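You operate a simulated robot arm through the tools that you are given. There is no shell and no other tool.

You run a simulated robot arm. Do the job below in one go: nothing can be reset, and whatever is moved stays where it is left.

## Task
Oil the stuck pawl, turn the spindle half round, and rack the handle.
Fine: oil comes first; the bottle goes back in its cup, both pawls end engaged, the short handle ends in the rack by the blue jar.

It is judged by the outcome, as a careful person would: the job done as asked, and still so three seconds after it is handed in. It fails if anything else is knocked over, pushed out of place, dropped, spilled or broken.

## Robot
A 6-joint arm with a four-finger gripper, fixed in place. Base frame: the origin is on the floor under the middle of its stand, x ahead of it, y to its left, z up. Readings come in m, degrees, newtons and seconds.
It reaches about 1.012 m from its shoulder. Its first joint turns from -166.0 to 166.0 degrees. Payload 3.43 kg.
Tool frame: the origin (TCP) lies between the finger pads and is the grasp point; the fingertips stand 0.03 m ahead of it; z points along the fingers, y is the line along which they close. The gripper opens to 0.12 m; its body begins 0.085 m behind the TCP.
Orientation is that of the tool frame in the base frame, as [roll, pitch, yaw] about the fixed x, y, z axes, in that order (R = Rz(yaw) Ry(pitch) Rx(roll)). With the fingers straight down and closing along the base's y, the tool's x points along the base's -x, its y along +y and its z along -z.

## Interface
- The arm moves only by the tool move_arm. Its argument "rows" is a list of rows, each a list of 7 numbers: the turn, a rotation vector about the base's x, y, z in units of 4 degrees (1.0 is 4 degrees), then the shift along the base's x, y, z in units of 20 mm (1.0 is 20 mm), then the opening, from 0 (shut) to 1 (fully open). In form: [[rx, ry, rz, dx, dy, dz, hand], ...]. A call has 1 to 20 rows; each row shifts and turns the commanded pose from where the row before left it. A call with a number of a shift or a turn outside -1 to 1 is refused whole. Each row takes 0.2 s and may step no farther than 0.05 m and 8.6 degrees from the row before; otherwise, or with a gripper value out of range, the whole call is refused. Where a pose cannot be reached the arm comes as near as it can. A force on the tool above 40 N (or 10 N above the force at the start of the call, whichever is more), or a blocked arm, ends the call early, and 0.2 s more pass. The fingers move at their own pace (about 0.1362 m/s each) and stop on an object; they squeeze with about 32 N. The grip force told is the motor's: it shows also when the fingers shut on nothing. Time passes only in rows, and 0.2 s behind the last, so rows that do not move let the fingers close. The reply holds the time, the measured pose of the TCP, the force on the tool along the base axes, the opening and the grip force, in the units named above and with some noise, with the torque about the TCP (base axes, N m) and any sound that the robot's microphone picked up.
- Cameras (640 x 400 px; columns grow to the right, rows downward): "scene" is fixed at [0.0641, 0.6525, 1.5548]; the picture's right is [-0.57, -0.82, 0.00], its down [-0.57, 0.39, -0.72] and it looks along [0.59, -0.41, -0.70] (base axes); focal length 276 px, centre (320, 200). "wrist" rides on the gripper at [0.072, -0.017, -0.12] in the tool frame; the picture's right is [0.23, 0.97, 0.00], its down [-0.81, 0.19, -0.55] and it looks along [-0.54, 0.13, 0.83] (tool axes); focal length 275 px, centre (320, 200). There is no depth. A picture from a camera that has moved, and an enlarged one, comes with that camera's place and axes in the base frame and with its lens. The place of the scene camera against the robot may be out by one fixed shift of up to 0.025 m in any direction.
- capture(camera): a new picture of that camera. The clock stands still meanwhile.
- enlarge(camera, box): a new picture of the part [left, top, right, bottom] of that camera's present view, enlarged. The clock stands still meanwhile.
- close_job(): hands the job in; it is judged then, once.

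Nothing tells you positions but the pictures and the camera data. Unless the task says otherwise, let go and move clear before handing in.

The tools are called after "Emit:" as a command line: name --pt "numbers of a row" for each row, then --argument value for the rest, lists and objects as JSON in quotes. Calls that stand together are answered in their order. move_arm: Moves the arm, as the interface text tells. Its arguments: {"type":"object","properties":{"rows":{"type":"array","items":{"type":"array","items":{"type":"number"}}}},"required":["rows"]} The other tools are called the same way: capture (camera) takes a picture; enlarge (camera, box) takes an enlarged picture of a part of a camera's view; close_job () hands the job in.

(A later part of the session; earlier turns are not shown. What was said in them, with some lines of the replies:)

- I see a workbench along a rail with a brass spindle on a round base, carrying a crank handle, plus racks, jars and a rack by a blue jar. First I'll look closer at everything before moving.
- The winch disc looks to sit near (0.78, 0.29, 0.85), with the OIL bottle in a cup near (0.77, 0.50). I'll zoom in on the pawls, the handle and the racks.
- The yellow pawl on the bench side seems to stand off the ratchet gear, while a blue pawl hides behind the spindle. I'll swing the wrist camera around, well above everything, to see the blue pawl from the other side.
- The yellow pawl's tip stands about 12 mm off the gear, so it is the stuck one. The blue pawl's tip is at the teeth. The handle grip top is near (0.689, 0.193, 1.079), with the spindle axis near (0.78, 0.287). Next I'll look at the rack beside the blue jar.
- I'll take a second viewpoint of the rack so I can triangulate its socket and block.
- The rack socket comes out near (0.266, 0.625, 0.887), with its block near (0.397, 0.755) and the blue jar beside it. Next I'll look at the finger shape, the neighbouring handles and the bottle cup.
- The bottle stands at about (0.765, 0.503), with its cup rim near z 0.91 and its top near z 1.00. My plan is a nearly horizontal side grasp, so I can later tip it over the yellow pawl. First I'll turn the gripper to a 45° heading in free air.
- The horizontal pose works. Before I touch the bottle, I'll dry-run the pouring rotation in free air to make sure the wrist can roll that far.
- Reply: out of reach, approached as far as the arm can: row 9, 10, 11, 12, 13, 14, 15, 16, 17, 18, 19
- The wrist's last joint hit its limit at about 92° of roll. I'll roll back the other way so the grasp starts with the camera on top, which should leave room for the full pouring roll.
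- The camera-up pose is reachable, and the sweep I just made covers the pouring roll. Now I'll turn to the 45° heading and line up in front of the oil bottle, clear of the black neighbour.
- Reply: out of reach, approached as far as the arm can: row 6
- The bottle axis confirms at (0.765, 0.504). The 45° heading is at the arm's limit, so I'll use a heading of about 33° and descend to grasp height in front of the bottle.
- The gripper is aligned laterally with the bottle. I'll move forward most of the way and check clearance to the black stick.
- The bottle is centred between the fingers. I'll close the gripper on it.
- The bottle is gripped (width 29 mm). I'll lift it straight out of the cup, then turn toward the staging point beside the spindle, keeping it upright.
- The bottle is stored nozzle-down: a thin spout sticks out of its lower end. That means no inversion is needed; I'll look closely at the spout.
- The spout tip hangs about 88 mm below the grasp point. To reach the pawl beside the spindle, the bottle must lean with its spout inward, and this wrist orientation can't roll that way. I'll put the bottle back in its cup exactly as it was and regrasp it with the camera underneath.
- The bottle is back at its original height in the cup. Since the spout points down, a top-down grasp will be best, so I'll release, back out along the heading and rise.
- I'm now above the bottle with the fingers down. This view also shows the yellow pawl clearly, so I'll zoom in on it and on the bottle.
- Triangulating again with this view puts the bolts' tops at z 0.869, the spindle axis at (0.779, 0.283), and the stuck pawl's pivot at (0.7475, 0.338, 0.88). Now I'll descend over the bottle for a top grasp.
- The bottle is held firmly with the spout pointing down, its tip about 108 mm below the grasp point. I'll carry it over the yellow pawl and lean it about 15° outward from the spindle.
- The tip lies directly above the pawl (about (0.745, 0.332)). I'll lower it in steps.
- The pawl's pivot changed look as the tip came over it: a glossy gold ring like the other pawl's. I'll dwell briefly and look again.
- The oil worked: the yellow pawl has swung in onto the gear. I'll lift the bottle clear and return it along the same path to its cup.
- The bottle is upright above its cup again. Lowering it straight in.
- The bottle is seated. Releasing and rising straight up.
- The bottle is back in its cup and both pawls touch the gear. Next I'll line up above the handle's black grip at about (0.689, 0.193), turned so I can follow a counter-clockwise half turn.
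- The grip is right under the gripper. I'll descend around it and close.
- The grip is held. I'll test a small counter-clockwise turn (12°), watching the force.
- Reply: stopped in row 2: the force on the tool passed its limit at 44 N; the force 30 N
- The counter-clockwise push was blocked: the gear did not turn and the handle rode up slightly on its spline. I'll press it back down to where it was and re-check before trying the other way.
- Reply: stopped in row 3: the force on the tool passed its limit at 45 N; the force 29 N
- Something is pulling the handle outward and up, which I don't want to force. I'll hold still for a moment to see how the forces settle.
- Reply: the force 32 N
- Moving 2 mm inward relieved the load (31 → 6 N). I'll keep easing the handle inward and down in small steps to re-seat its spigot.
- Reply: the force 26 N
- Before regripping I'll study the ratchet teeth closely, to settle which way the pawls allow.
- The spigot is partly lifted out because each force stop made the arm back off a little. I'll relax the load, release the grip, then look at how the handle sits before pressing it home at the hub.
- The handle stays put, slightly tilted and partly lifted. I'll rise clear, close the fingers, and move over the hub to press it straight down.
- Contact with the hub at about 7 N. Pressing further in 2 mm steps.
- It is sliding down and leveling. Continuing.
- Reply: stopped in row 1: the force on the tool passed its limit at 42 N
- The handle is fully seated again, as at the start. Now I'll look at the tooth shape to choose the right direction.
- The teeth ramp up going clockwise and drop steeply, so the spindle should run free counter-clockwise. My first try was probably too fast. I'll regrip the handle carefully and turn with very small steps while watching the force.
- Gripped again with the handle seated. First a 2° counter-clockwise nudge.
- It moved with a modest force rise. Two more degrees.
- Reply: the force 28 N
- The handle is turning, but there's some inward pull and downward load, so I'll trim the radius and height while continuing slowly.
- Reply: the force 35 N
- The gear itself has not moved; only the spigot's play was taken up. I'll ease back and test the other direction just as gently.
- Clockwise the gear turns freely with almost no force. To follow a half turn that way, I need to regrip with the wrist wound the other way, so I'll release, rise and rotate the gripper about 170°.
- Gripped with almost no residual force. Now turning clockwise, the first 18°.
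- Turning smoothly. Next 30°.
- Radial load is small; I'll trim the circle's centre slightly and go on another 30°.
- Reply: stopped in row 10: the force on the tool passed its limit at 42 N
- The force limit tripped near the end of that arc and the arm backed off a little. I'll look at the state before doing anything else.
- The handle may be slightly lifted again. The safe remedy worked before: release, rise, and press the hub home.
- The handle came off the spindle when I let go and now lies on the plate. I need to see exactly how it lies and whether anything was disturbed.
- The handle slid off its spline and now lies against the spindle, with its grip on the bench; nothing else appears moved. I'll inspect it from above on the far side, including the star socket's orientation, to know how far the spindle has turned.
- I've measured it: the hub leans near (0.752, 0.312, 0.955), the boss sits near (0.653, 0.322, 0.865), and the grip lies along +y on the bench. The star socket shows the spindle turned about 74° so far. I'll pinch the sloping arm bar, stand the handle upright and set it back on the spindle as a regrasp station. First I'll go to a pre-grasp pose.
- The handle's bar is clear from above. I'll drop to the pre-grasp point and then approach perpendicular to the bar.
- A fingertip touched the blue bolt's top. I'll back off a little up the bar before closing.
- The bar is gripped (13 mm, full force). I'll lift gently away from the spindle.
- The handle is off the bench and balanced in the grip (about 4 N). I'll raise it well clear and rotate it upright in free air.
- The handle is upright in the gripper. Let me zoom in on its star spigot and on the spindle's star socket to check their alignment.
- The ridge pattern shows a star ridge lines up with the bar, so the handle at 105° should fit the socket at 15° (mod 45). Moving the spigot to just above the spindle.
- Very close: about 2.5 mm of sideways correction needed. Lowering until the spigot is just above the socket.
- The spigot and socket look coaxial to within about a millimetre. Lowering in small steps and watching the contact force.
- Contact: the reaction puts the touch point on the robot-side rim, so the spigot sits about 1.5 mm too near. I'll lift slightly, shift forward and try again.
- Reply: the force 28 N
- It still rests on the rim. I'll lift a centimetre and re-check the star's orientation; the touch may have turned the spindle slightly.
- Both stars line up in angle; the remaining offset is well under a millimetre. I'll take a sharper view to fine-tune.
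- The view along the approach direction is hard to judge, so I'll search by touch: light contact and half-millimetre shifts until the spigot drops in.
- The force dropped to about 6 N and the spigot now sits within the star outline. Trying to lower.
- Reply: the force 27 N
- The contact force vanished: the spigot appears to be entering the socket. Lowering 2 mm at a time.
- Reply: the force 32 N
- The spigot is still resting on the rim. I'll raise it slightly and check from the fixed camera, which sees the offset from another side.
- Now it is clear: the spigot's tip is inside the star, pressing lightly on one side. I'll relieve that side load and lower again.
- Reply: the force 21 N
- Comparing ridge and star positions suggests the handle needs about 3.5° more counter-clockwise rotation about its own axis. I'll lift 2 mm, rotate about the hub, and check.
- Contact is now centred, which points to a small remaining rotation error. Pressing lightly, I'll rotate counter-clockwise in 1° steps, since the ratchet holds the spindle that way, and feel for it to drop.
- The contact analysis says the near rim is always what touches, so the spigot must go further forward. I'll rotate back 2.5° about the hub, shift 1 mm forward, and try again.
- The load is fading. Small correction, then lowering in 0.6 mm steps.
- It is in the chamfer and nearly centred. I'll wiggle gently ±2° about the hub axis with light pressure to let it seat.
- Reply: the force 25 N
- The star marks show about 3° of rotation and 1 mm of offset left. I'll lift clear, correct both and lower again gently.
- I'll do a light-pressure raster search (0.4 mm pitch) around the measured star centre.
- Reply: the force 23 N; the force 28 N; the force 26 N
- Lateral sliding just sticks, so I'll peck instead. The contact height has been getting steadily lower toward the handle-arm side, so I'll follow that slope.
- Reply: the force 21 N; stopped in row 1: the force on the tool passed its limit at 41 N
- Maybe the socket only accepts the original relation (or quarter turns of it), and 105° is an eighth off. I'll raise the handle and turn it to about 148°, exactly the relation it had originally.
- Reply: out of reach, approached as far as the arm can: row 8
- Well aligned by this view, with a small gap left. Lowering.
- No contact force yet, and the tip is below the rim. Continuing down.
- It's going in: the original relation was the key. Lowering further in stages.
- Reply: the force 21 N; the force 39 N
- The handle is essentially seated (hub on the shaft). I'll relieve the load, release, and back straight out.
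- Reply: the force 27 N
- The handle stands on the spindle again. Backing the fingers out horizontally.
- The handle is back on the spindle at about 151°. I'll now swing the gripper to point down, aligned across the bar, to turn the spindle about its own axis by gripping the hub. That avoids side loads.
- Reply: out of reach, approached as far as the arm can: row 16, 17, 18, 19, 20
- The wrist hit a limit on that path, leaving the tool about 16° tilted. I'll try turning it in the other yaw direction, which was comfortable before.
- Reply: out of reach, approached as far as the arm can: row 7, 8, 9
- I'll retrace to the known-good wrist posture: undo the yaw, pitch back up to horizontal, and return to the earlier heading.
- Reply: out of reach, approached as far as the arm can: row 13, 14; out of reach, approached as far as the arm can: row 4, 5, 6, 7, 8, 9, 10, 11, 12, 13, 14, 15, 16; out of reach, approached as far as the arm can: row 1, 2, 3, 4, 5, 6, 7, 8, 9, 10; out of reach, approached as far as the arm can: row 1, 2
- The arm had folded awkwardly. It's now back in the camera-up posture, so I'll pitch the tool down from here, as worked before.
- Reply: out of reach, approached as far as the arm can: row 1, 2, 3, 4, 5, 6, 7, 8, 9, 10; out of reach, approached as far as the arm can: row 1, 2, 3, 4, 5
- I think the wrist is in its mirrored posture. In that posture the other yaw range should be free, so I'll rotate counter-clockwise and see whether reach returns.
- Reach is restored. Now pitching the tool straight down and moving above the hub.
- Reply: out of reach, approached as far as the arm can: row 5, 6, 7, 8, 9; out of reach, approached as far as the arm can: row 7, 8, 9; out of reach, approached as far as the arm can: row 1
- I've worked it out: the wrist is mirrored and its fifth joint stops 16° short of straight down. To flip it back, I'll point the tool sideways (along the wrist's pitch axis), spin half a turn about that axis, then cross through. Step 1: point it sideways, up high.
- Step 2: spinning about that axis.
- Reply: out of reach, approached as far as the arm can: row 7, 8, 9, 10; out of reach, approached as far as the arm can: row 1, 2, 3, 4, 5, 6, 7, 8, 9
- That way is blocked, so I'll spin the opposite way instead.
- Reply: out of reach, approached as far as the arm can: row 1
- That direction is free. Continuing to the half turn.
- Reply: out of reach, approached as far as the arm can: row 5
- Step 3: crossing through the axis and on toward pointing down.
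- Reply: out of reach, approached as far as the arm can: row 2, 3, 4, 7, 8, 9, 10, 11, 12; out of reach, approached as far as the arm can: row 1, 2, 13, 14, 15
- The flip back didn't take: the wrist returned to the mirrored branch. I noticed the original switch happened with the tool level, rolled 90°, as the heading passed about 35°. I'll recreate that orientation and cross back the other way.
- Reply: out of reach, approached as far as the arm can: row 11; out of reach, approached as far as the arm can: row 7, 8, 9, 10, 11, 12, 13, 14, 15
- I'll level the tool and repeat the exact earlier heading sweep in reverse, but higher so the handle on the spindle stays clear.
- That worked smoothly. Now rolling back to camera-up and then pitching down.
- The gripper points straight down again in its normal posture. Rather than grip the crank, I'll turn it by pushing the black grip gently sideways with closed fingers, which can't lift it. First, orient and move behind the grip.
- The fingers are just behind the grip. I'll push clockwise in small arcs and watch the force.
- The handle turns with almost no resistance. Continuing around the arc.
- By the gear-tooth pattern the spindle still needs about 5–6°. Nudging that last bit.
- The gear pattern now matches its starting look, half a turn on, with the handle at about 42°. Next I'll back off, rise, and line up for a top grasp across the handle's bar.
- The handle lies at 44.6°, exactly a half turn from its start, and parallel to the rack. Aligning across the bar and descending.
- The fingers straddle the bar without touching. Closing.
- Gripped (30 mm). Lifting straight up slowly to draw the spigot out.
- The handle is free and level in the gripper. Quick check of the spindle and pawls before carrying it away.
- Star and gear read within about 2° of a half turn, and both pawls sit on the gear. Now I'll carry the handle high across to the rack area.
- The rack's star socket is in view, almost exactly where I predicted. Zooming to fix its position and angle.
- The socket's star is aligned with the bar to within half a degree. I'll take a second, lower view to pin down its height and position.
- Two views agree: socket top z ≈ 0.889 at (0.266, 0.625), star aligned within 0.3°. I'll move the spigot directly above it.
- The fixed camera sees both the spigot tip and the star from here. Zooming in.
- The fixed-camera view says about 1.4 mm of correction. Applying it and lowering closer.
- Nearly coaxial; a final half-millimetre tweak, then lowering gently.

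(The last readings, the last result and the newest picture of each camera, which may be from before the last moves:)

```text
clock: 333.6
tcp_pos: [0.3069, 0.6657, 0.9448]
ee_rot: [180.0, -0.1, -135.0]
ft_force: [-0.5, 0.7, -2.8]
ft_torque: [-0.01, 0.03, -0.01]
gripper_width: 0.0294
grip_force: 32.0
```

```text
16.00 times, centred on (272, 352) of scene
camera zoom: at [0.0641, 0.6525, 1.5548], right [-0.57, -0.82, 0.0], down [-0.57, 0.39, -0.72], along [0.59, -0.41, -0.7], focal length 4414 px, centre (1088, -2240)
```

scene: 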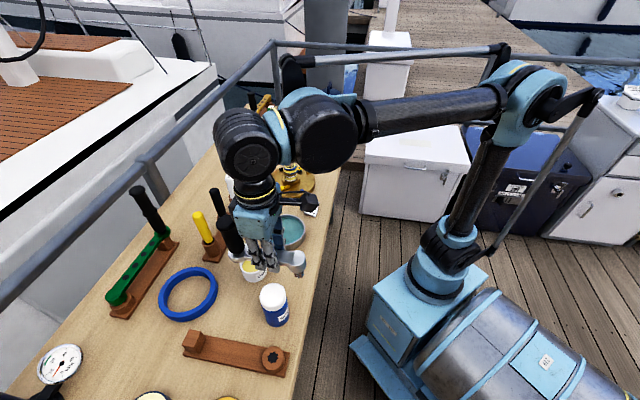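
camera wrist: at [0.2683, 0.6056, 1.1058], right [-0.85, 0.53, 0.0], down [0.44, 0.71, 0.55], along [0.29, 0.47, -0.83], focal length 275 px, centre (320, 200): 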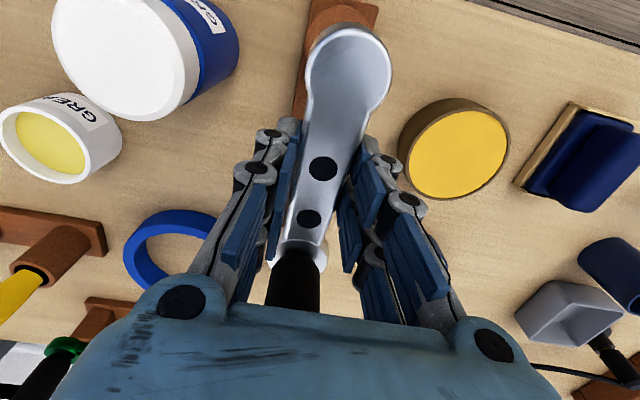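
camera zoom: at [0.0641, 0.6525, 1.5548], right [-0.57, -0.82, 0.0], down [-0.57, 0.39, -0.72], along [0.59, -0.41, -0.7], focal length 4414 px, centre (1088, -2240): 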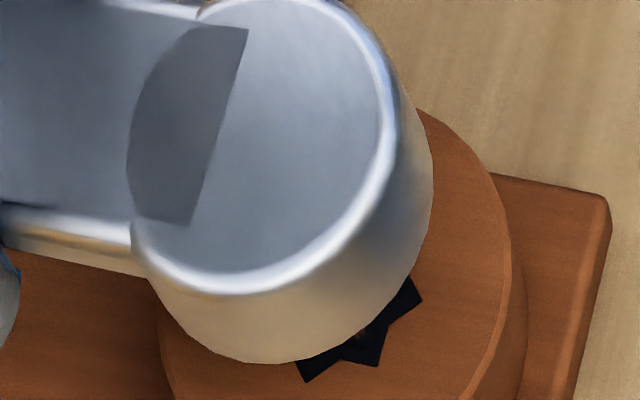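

It's entering with no resistance. Lowering further.

Emit:
move_arm --pt "0 0 0 0 0 -0.15 0" --pt "0 0 0 0 0 -0.15 0"

Emit:
move_arm --pt "0 0 0 0 0 -0.15 0" --pt "0 0 0 0 0 -0.15 0"

Emit:
enlarge --camera "scene" --box '[200, 300, 300, 390]'

```text
clock: 334.2
tcp_pos: [0.3066, 0.6647, 0.9406]
ee_rot: [179.9, -0.1, -135.0]
ft_force: [-1.4, -0.5, -3.3]
ft_torque: [-0.04, 0.06, -0.01]
gripper_width: 0.0292
grip_force: 32.7
```

```text
clock: 334.8
tcp_pos: [0.3052, 0.6644, 0.9336]
ee_rot: [179.8, -0.3, -134.9]
ft_force: [-5.0, -4.7, 0.9]
ft_torque: [-0.34, 0.36, 0.01]
gripper_width: 0.0291
grip_force: 32.1
```

```text
4.44 times, centred on (250, 345) of scene
camera zoom: at [0.0641, 0.6525, 1.5548], right [-0.57, -0.82, 0.0], down [-0.57, 0.39, -0.72], along [0.59, -0.41, -0.7], focal length 1226 px, centre (631, -444)
```

zoom: 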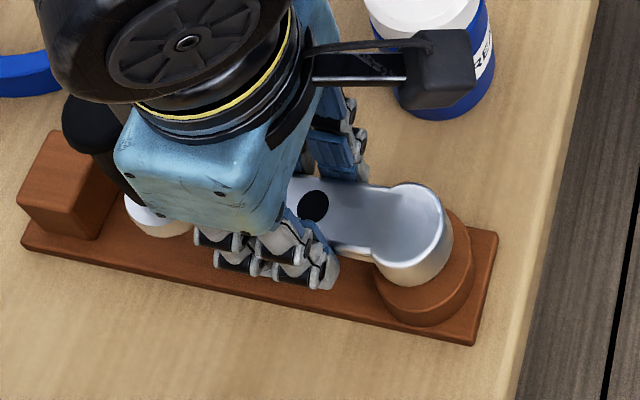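

Emit:
move_arm --pt "0 0 0 -0.02 -0.02 -0.06 0"

Emit:
move_arm --pt "0 0 0 0 0 -0.12 0"

Emit:
move_arm --pt "0 0 0 0 0 -0.12 0"

Emit:
enlarge --camera "scene" --box '[225, 320, 295, 380]'

```text
clock: 335.2
tcp_pos: [0.3063, 0.6653, 0.9319]
ee_rot: [-180.0, -0.1, -135.1]
ft_force: [-3.6, -2.3, -0.9]
ft_torque: [-0.12, 0.23, -0.02]
gripper_width: 0.0293
grip_force: 32.0
```

```text
clock: 335.6
tcp_pos: [0.3041, 0.6644, 0.9307]
ee_rot: [179.9, -0.1, -135.0]
ft_force: [-4.9, 0.7, 0.3]
ft_torque: [-0.08, 0.31, -0.14]
gripper_width: 0.0289
grip_force: 32.6
```

```text
clock: 336.0
tcp_pos: [0.3056, 0.6635, 0.9284]
ee_rot: [179.9, -0.3, -135.1]
ft_force: [-7.7, -2.1, 1.7]
ft_torque: [-0.19, 0.49, -0.23]
gripper_width: 0.0292
grip_force: 31.9
```

```text
6.67 times, centred on (260, 350) of scene
camera zoom: at [0.0641, 0.6525, 1.5548], right [-0.57, -0.82, 0.0], down [-0.57, 0.39, -0.72], along [0.59, -0.41, -0.7], focal length 1839 px, centre (720, -800)
```

zoom: 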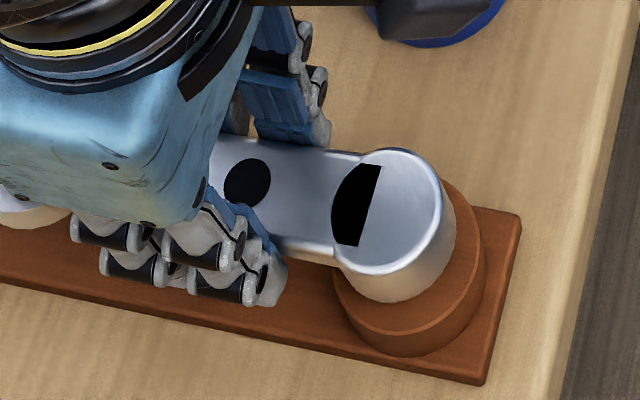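

Emit:
move_arm --pt "0 0 0 -0.025 -0.005 -0.06 0"

Emit:
move_arm --pt "0 0 0 -0.01 0 -0.08 0"

Emit:
enlarge --camera "scene" --box '[225, 320, 295, 380]'

```text
clock: 336.4
tcp_pos: [0.3066, 0.6648, 0.9269]
ee_rot: [179.9, -0.1, -135.0]
ft_force: [-5.1, 3.4, 9.1]
ft_torque: [-0.18, 0.54, -0.18]
gripper_width: 0.0294
grip_force: 31.8
```

```text
clock: 336.8
tcp_pos: [0.3045, 0.6662, 0.9258]
ee_rot: [179.8, -0.1, -135.0]
ft_force: [-2.4, 9.5, 26.7]
ft_torque: [-0.2, 0.55, -0.2]
gripper_width: 0.0294
grip_force: 32.6
```

```text
6.67 times, centred on (260, 350) of scene
camera zoom: at [0.0641, 0.6525, 1.5548], right [-0.57, -0.82, 0.0], down [-0.57, 0.39, -0.72], along [0.59, -0.41, -0.7], focal length 1839 px, centre (720, -800)
```

zoom: 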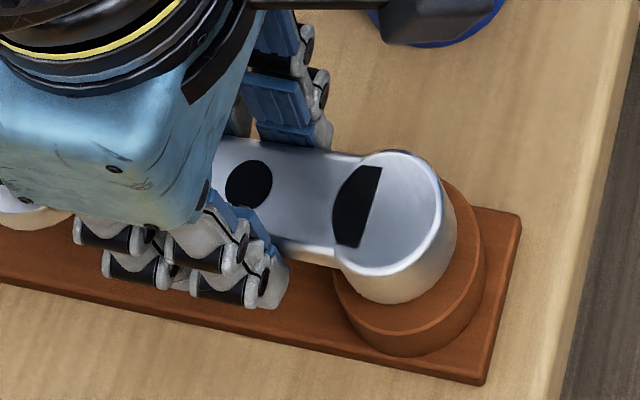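

Seated firmly on the socket. I'll relieve the pressure, open just enough, and look before rising.

Emit:
move_arm --pt "0 0 0 0 0 0.07 0" --pt "0 0 0 0 0 0 0.3" --pt "0 0 0 0 0 0 0.38" --pt "0 0 0 0 0 0 0.42" --pt "0 0 0 0 0 0 0.42"

Emit:
capture --camera "wrist"

Emit:
enlarge --camera "scene" --box '[190, 280, 300, 390]'

```text
clock: 338.0
tcp_pos: [0.3053, 0.6643, 0.9264]
ee_rot: [179.9, -0.1, -135.0]
ft_force: [0.3, -0.8, 0.7]
ft_torque: [-0.01, -0.03, 0.04]
gripper_width: 0.0506
grip_force: 0.0
```

```text
taken
camera wrist: at [0.2682, 0.603, 1.0464], right [-0.85, 0.53, 0.0], down [0.44, 0.71, 0.55], along [0.29, 0.47, -0.83], focal length 275 px, centre (320, 200)
```

wrist: 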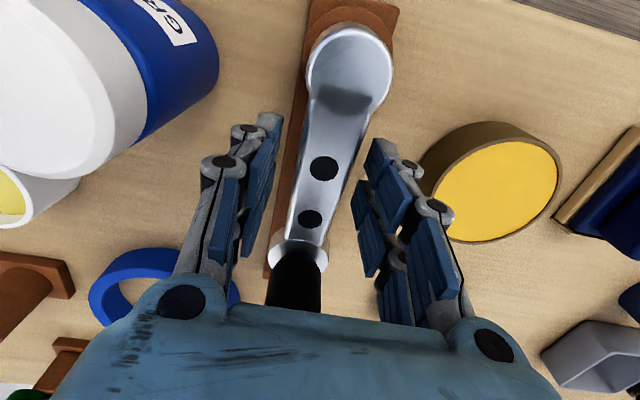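

```text
3.64 times, centred on (245, 335) of scene
camera zoom: at [0.0641, 0.6525, 1.5548], right [-0.57, -0.82, 0.0], down [-0.57, 0.39, -0.72], along [0.59, -0.41, -0.7], focal length 1003 px, centre (593, -291)
```

zoom: 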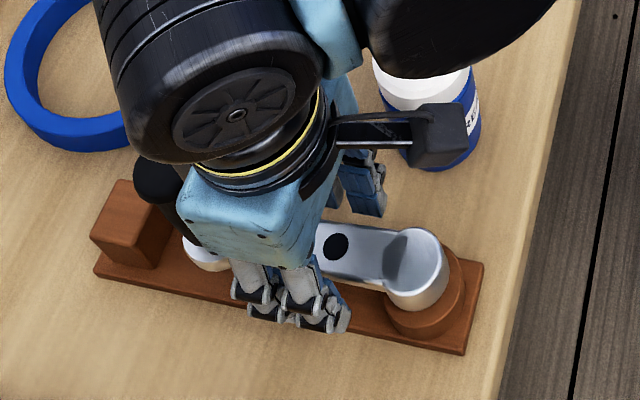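

The handle rests in the rack, in line with it. Rising straight up.

Emit:
move_arm --pt "0 0 0 0 0 0.3 0.42" --pt "0 0 0 0 0 0.5 0.42" --pt "0 0 0 0 0 0.7 0.42"

Emit:
capture --camera "wrist"

```text
clock: 338.8
tcp_pos: [0.3067, 0.6642, 0.9574]
ee_rot: [179.9, -0.1, -135.0]
ft_force: [0.3, -0.3, 0.0]
ft_torque: [-0.02, 0.01, 0.01]
gripper_width: 0.0505
grip_force: 0.1
```

```text
taken
camera wrist: at [0.2685, 0.6026, 1.0765], right [-0.85, 0.53, 0.0], down [0.44, 0.71, 0.55], along [0.29, 0.47, -0.83], focal length 275 px, centre (320, 200)
```

wrist: 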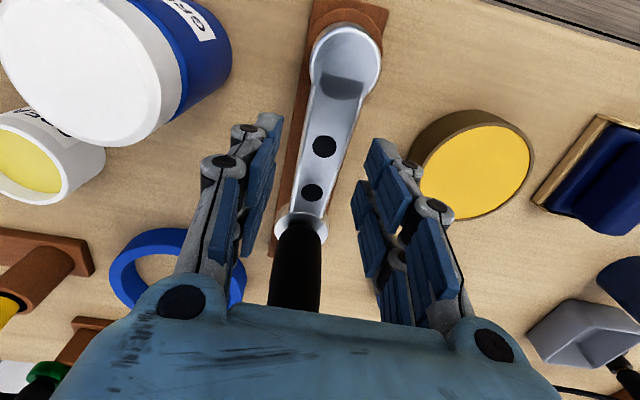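

The handle stays in place. Rising fully and moving clear, then a full inspection.

Emit:
move_arm --pt "0 0 0 0 0 0.9 0.42" --pt "0 0 0 0 0 1 0.42" --pt "0 0 0 0 0 1 0.42" --pt "0 0 0 0 0 1 0.42" --pt "0 0 0 0 0 1 0.42" --pt "0 0 0 0 0 1 0.42" --pt "0 0 0 0 0 1 0.42" --pt "0 0 0 0 0 1 0.42" --pt "0 0 0 0 0 1 0.42" --pt "0 0 0 0 0 1 0.42" --pt "0 0 0 0 0 1 0.42" --pt "0 0 0 0.5 -1 1 0.42" --pt "0 0 0 0.5 -1 0 0.42" --pt "0 0 0 0.5 -1 0 0.42" --pt "0 0 0 0.5 -1 0 0.42" --pt "0 0 0 0.5 -1 0 0.42" --pt "0 0 0 0.5 -1 0 0.42" --pt "0 0 0 0.5 -1 0 0.42" --pt "0 0 0 0.5 -1 0 0.42" --pt "0 0 0 0.5 -1 0 0.42"

Emit:
capture --camera "scene"

Emit:
enlarge --camera "scene" --box '[170, 270, 310, 390]'

Emit:
enlarge --camera "scene" --box '[255, 140, 335, 210]'

Emit:
enlarge --camera "scene" --box '[190, 150, 330, 280]'

```text
clock: 343.0
tcp_pos: [0.3966, 0.4845, 1.1945]
ee_rot: [179.8, -0.1, -135.1]
ft_force: [0.5, 0.8, -0.2]
ft_torque: [-0.04, 0.0, -0.01]
gripper_width: 0.0507
grip_force: 0.1
```

```text
taken
```

scene: 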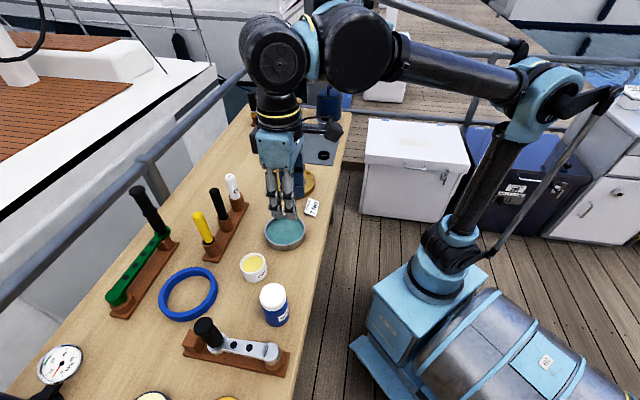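

```text
3.33 times, centred on (240, 330) of scene
camera zoom: at [0.0641, 0.6525, 1.5548], right [-0.57, -0.82, 0.0], down [-0.57, 0.39, -0.72], along [0.59, -0.41, -0.7], focal length 920 px, centre (587, -233)
```

zoom: 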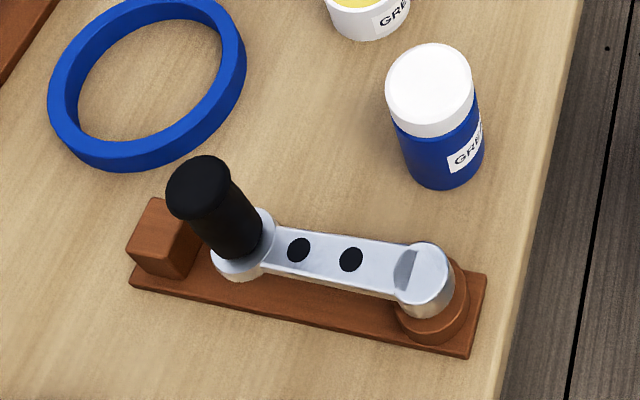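

```text
5.71 times, centred on (295, 175) of scene
camera zoom: at [0.0641, 0.6525, 1.5548], right [-0.57, -0.82, 0.0], down [-0.57, 0.39, -0.72], along [0.59, -0.41, -0.7], focal length 1577 px, centre (463, 343)
```

zoom: 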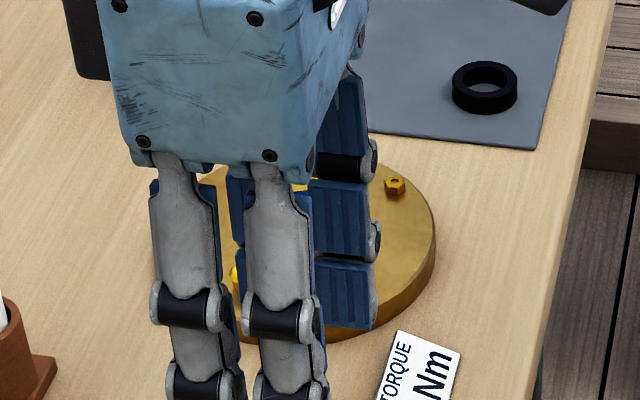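

```text
3.08 times, centred on (260, 215) of scene
camera zoom: at [0.0641, 0.6525, 1.5548], right [-0.57, -0.82, 0.0], down [-0.57, 0.39, -0.72], along [0.59, -0.41, -0.7], focal length 849 px, centre (505, 154)
```

zoom: 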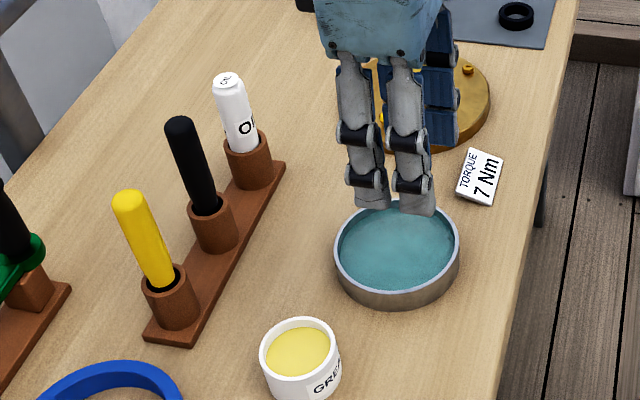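

The handle is nicely seated along the rack beside the blue jar. I'll move the arm out of the camera's line to inspect the pawls one last time.

Emit:
move_arm --pt "0 0 0 -0.3 -0.9 0.3 0.42" --pt "0 0 0 -0.3 -0.9 0.3 0.42" --pt "0 0 0 -0.3 -0.9 0.3 0.42" --pt "0 0 0 -0.3 -0.9 0.3 0.42" --pt "0 0 0 -0.3 -0.9 0.3 0.42" --pt "0 0 0 -0.3 -0.9 0.3 0.42" --pt "0 0 0 -0.3 -0.9 0.3 0.42" --pt "0 0 0 -0.3 -0.9 0.3 0.42" --pt "0 0 0 -0.3 -0.9 0.3 0.42" --pt "0 0 0 -0.3 -0.9 0.3 0.42"

Emit:
capture --camera "scene"

Emit:
enlarge --camera "scene" --box '[262, 150, 322, 205]'

Emit:
enlarge --camera "scene" --box '[282, 180, 302, 192]'

Emit:
enlarge --camera "scene" --box '[292, 160, 312, 175]'

```text
clock: 345.2
tcp_pos: [0.3384, 0.3047, 1.2531]
ee_rot: [179.9, 0.0, -135.0]
ft_force: [0.4, 0.4, -0.2]
ft_torque: [0.01, 0.0, 0.0]
gripper_width: 0.0505
grip_force: 0.0
```

```text
taken
```

scene: 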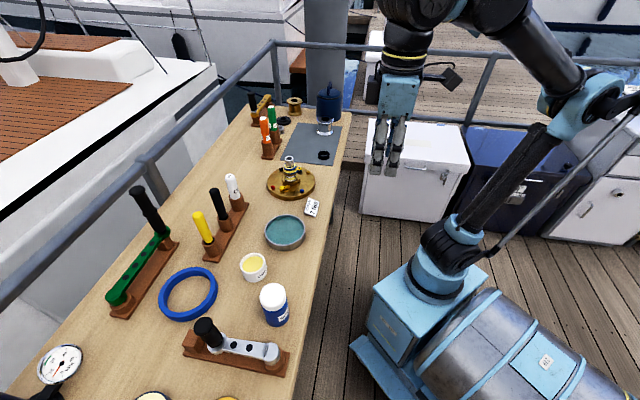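

```text
7.27 times, centred on (292, 178) of scene
camera zoom: at [0.0641, 0.6525, 1.5548], right [-0.57, -0.82, 0.0], down [-0.57, 0.39, -0.72], along [0.59, -0.41, -0.7], focal length 2007 px, centre (524, 364)
```

zoom: 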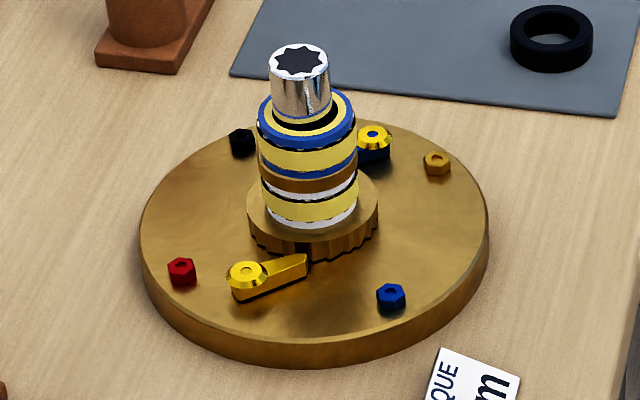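

```text
16.00 times, centred on (292, 186) of scene
camera zoom: at [0.0641, 0.6525, 1.5548], right [-0.57, -0.82, 0.0], down [-0.57, 0.39, -0.72], along [0.59, -0.41, -0.7], focal length 4414 px, centre (768, 424)
```

zoom: 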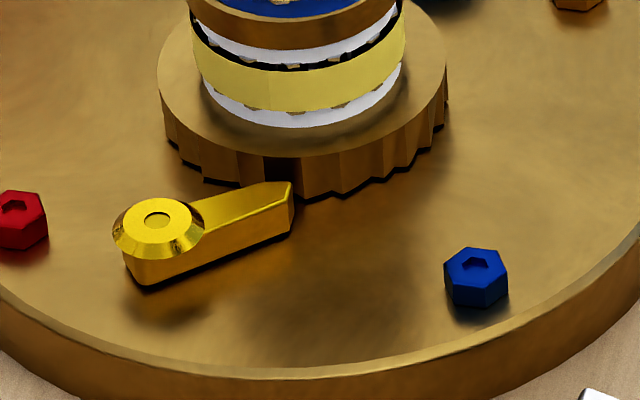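

```text
16.00 times, centred on (302, 168) of scene
camera zoom: at [0.0641, 0.6525, 1.5548], right [-0.57, -0.82, 0.0], down [-0.57, 0.39, -0.72], along [0.59, -0.41, -0.7], focal length 4414 px, centre (608, 720)
```

zoom: 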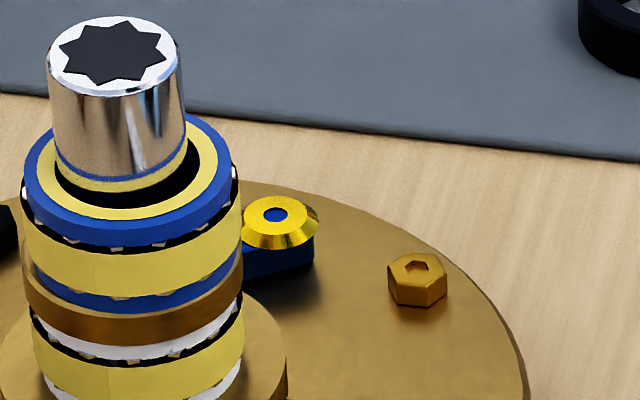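

The final check looks good. The oil bottle is back in its cup and both pawls sit on the gear. The spindle reads about half a turn from its start, within roughly 2°. The short handle is seated in the rack by the blue jar, and everything else stands where it was. The arm is clear, so I'm handing in.

One thing to note: part-way through, the handle came off the spindle when I let go of it and dropped onto the winch plate and bench. I saw no damage and nothing else was moved by it.

Emit:
close_job

```text
The job is handed in.
```

The job is handed in: the stuck pawl is oiled, the spindle is turned half round, and the short handle is in the rack by the blue jar. I haven't seen the verdict.

- **Oil:** this came first. The yellow pawl was the stuck one, and it swung back onto the gear once oiled. The bottle is back in its cup.
- **Spindle:** it turned freely clockwise only. I stopped about half a turn round, within about 2° by the star socket and gear teeth.
- **Pawls:** in the last pictures both pawls sit against the gear.
- **Handle:** it is seated in the rack socket and lies along the rack, with its grip upright.

**Dropped handle:** part-way through the turn, the force limit tripped and the arm pulled the handle up. When I let go, it came off the spindle and fell onto the winch plate and bench. I picked it up, put it back on the spindle and finished the turn. I saw no damage, and nothing else looked moved. The drop may still count against the job if the handle is included under "dropped".
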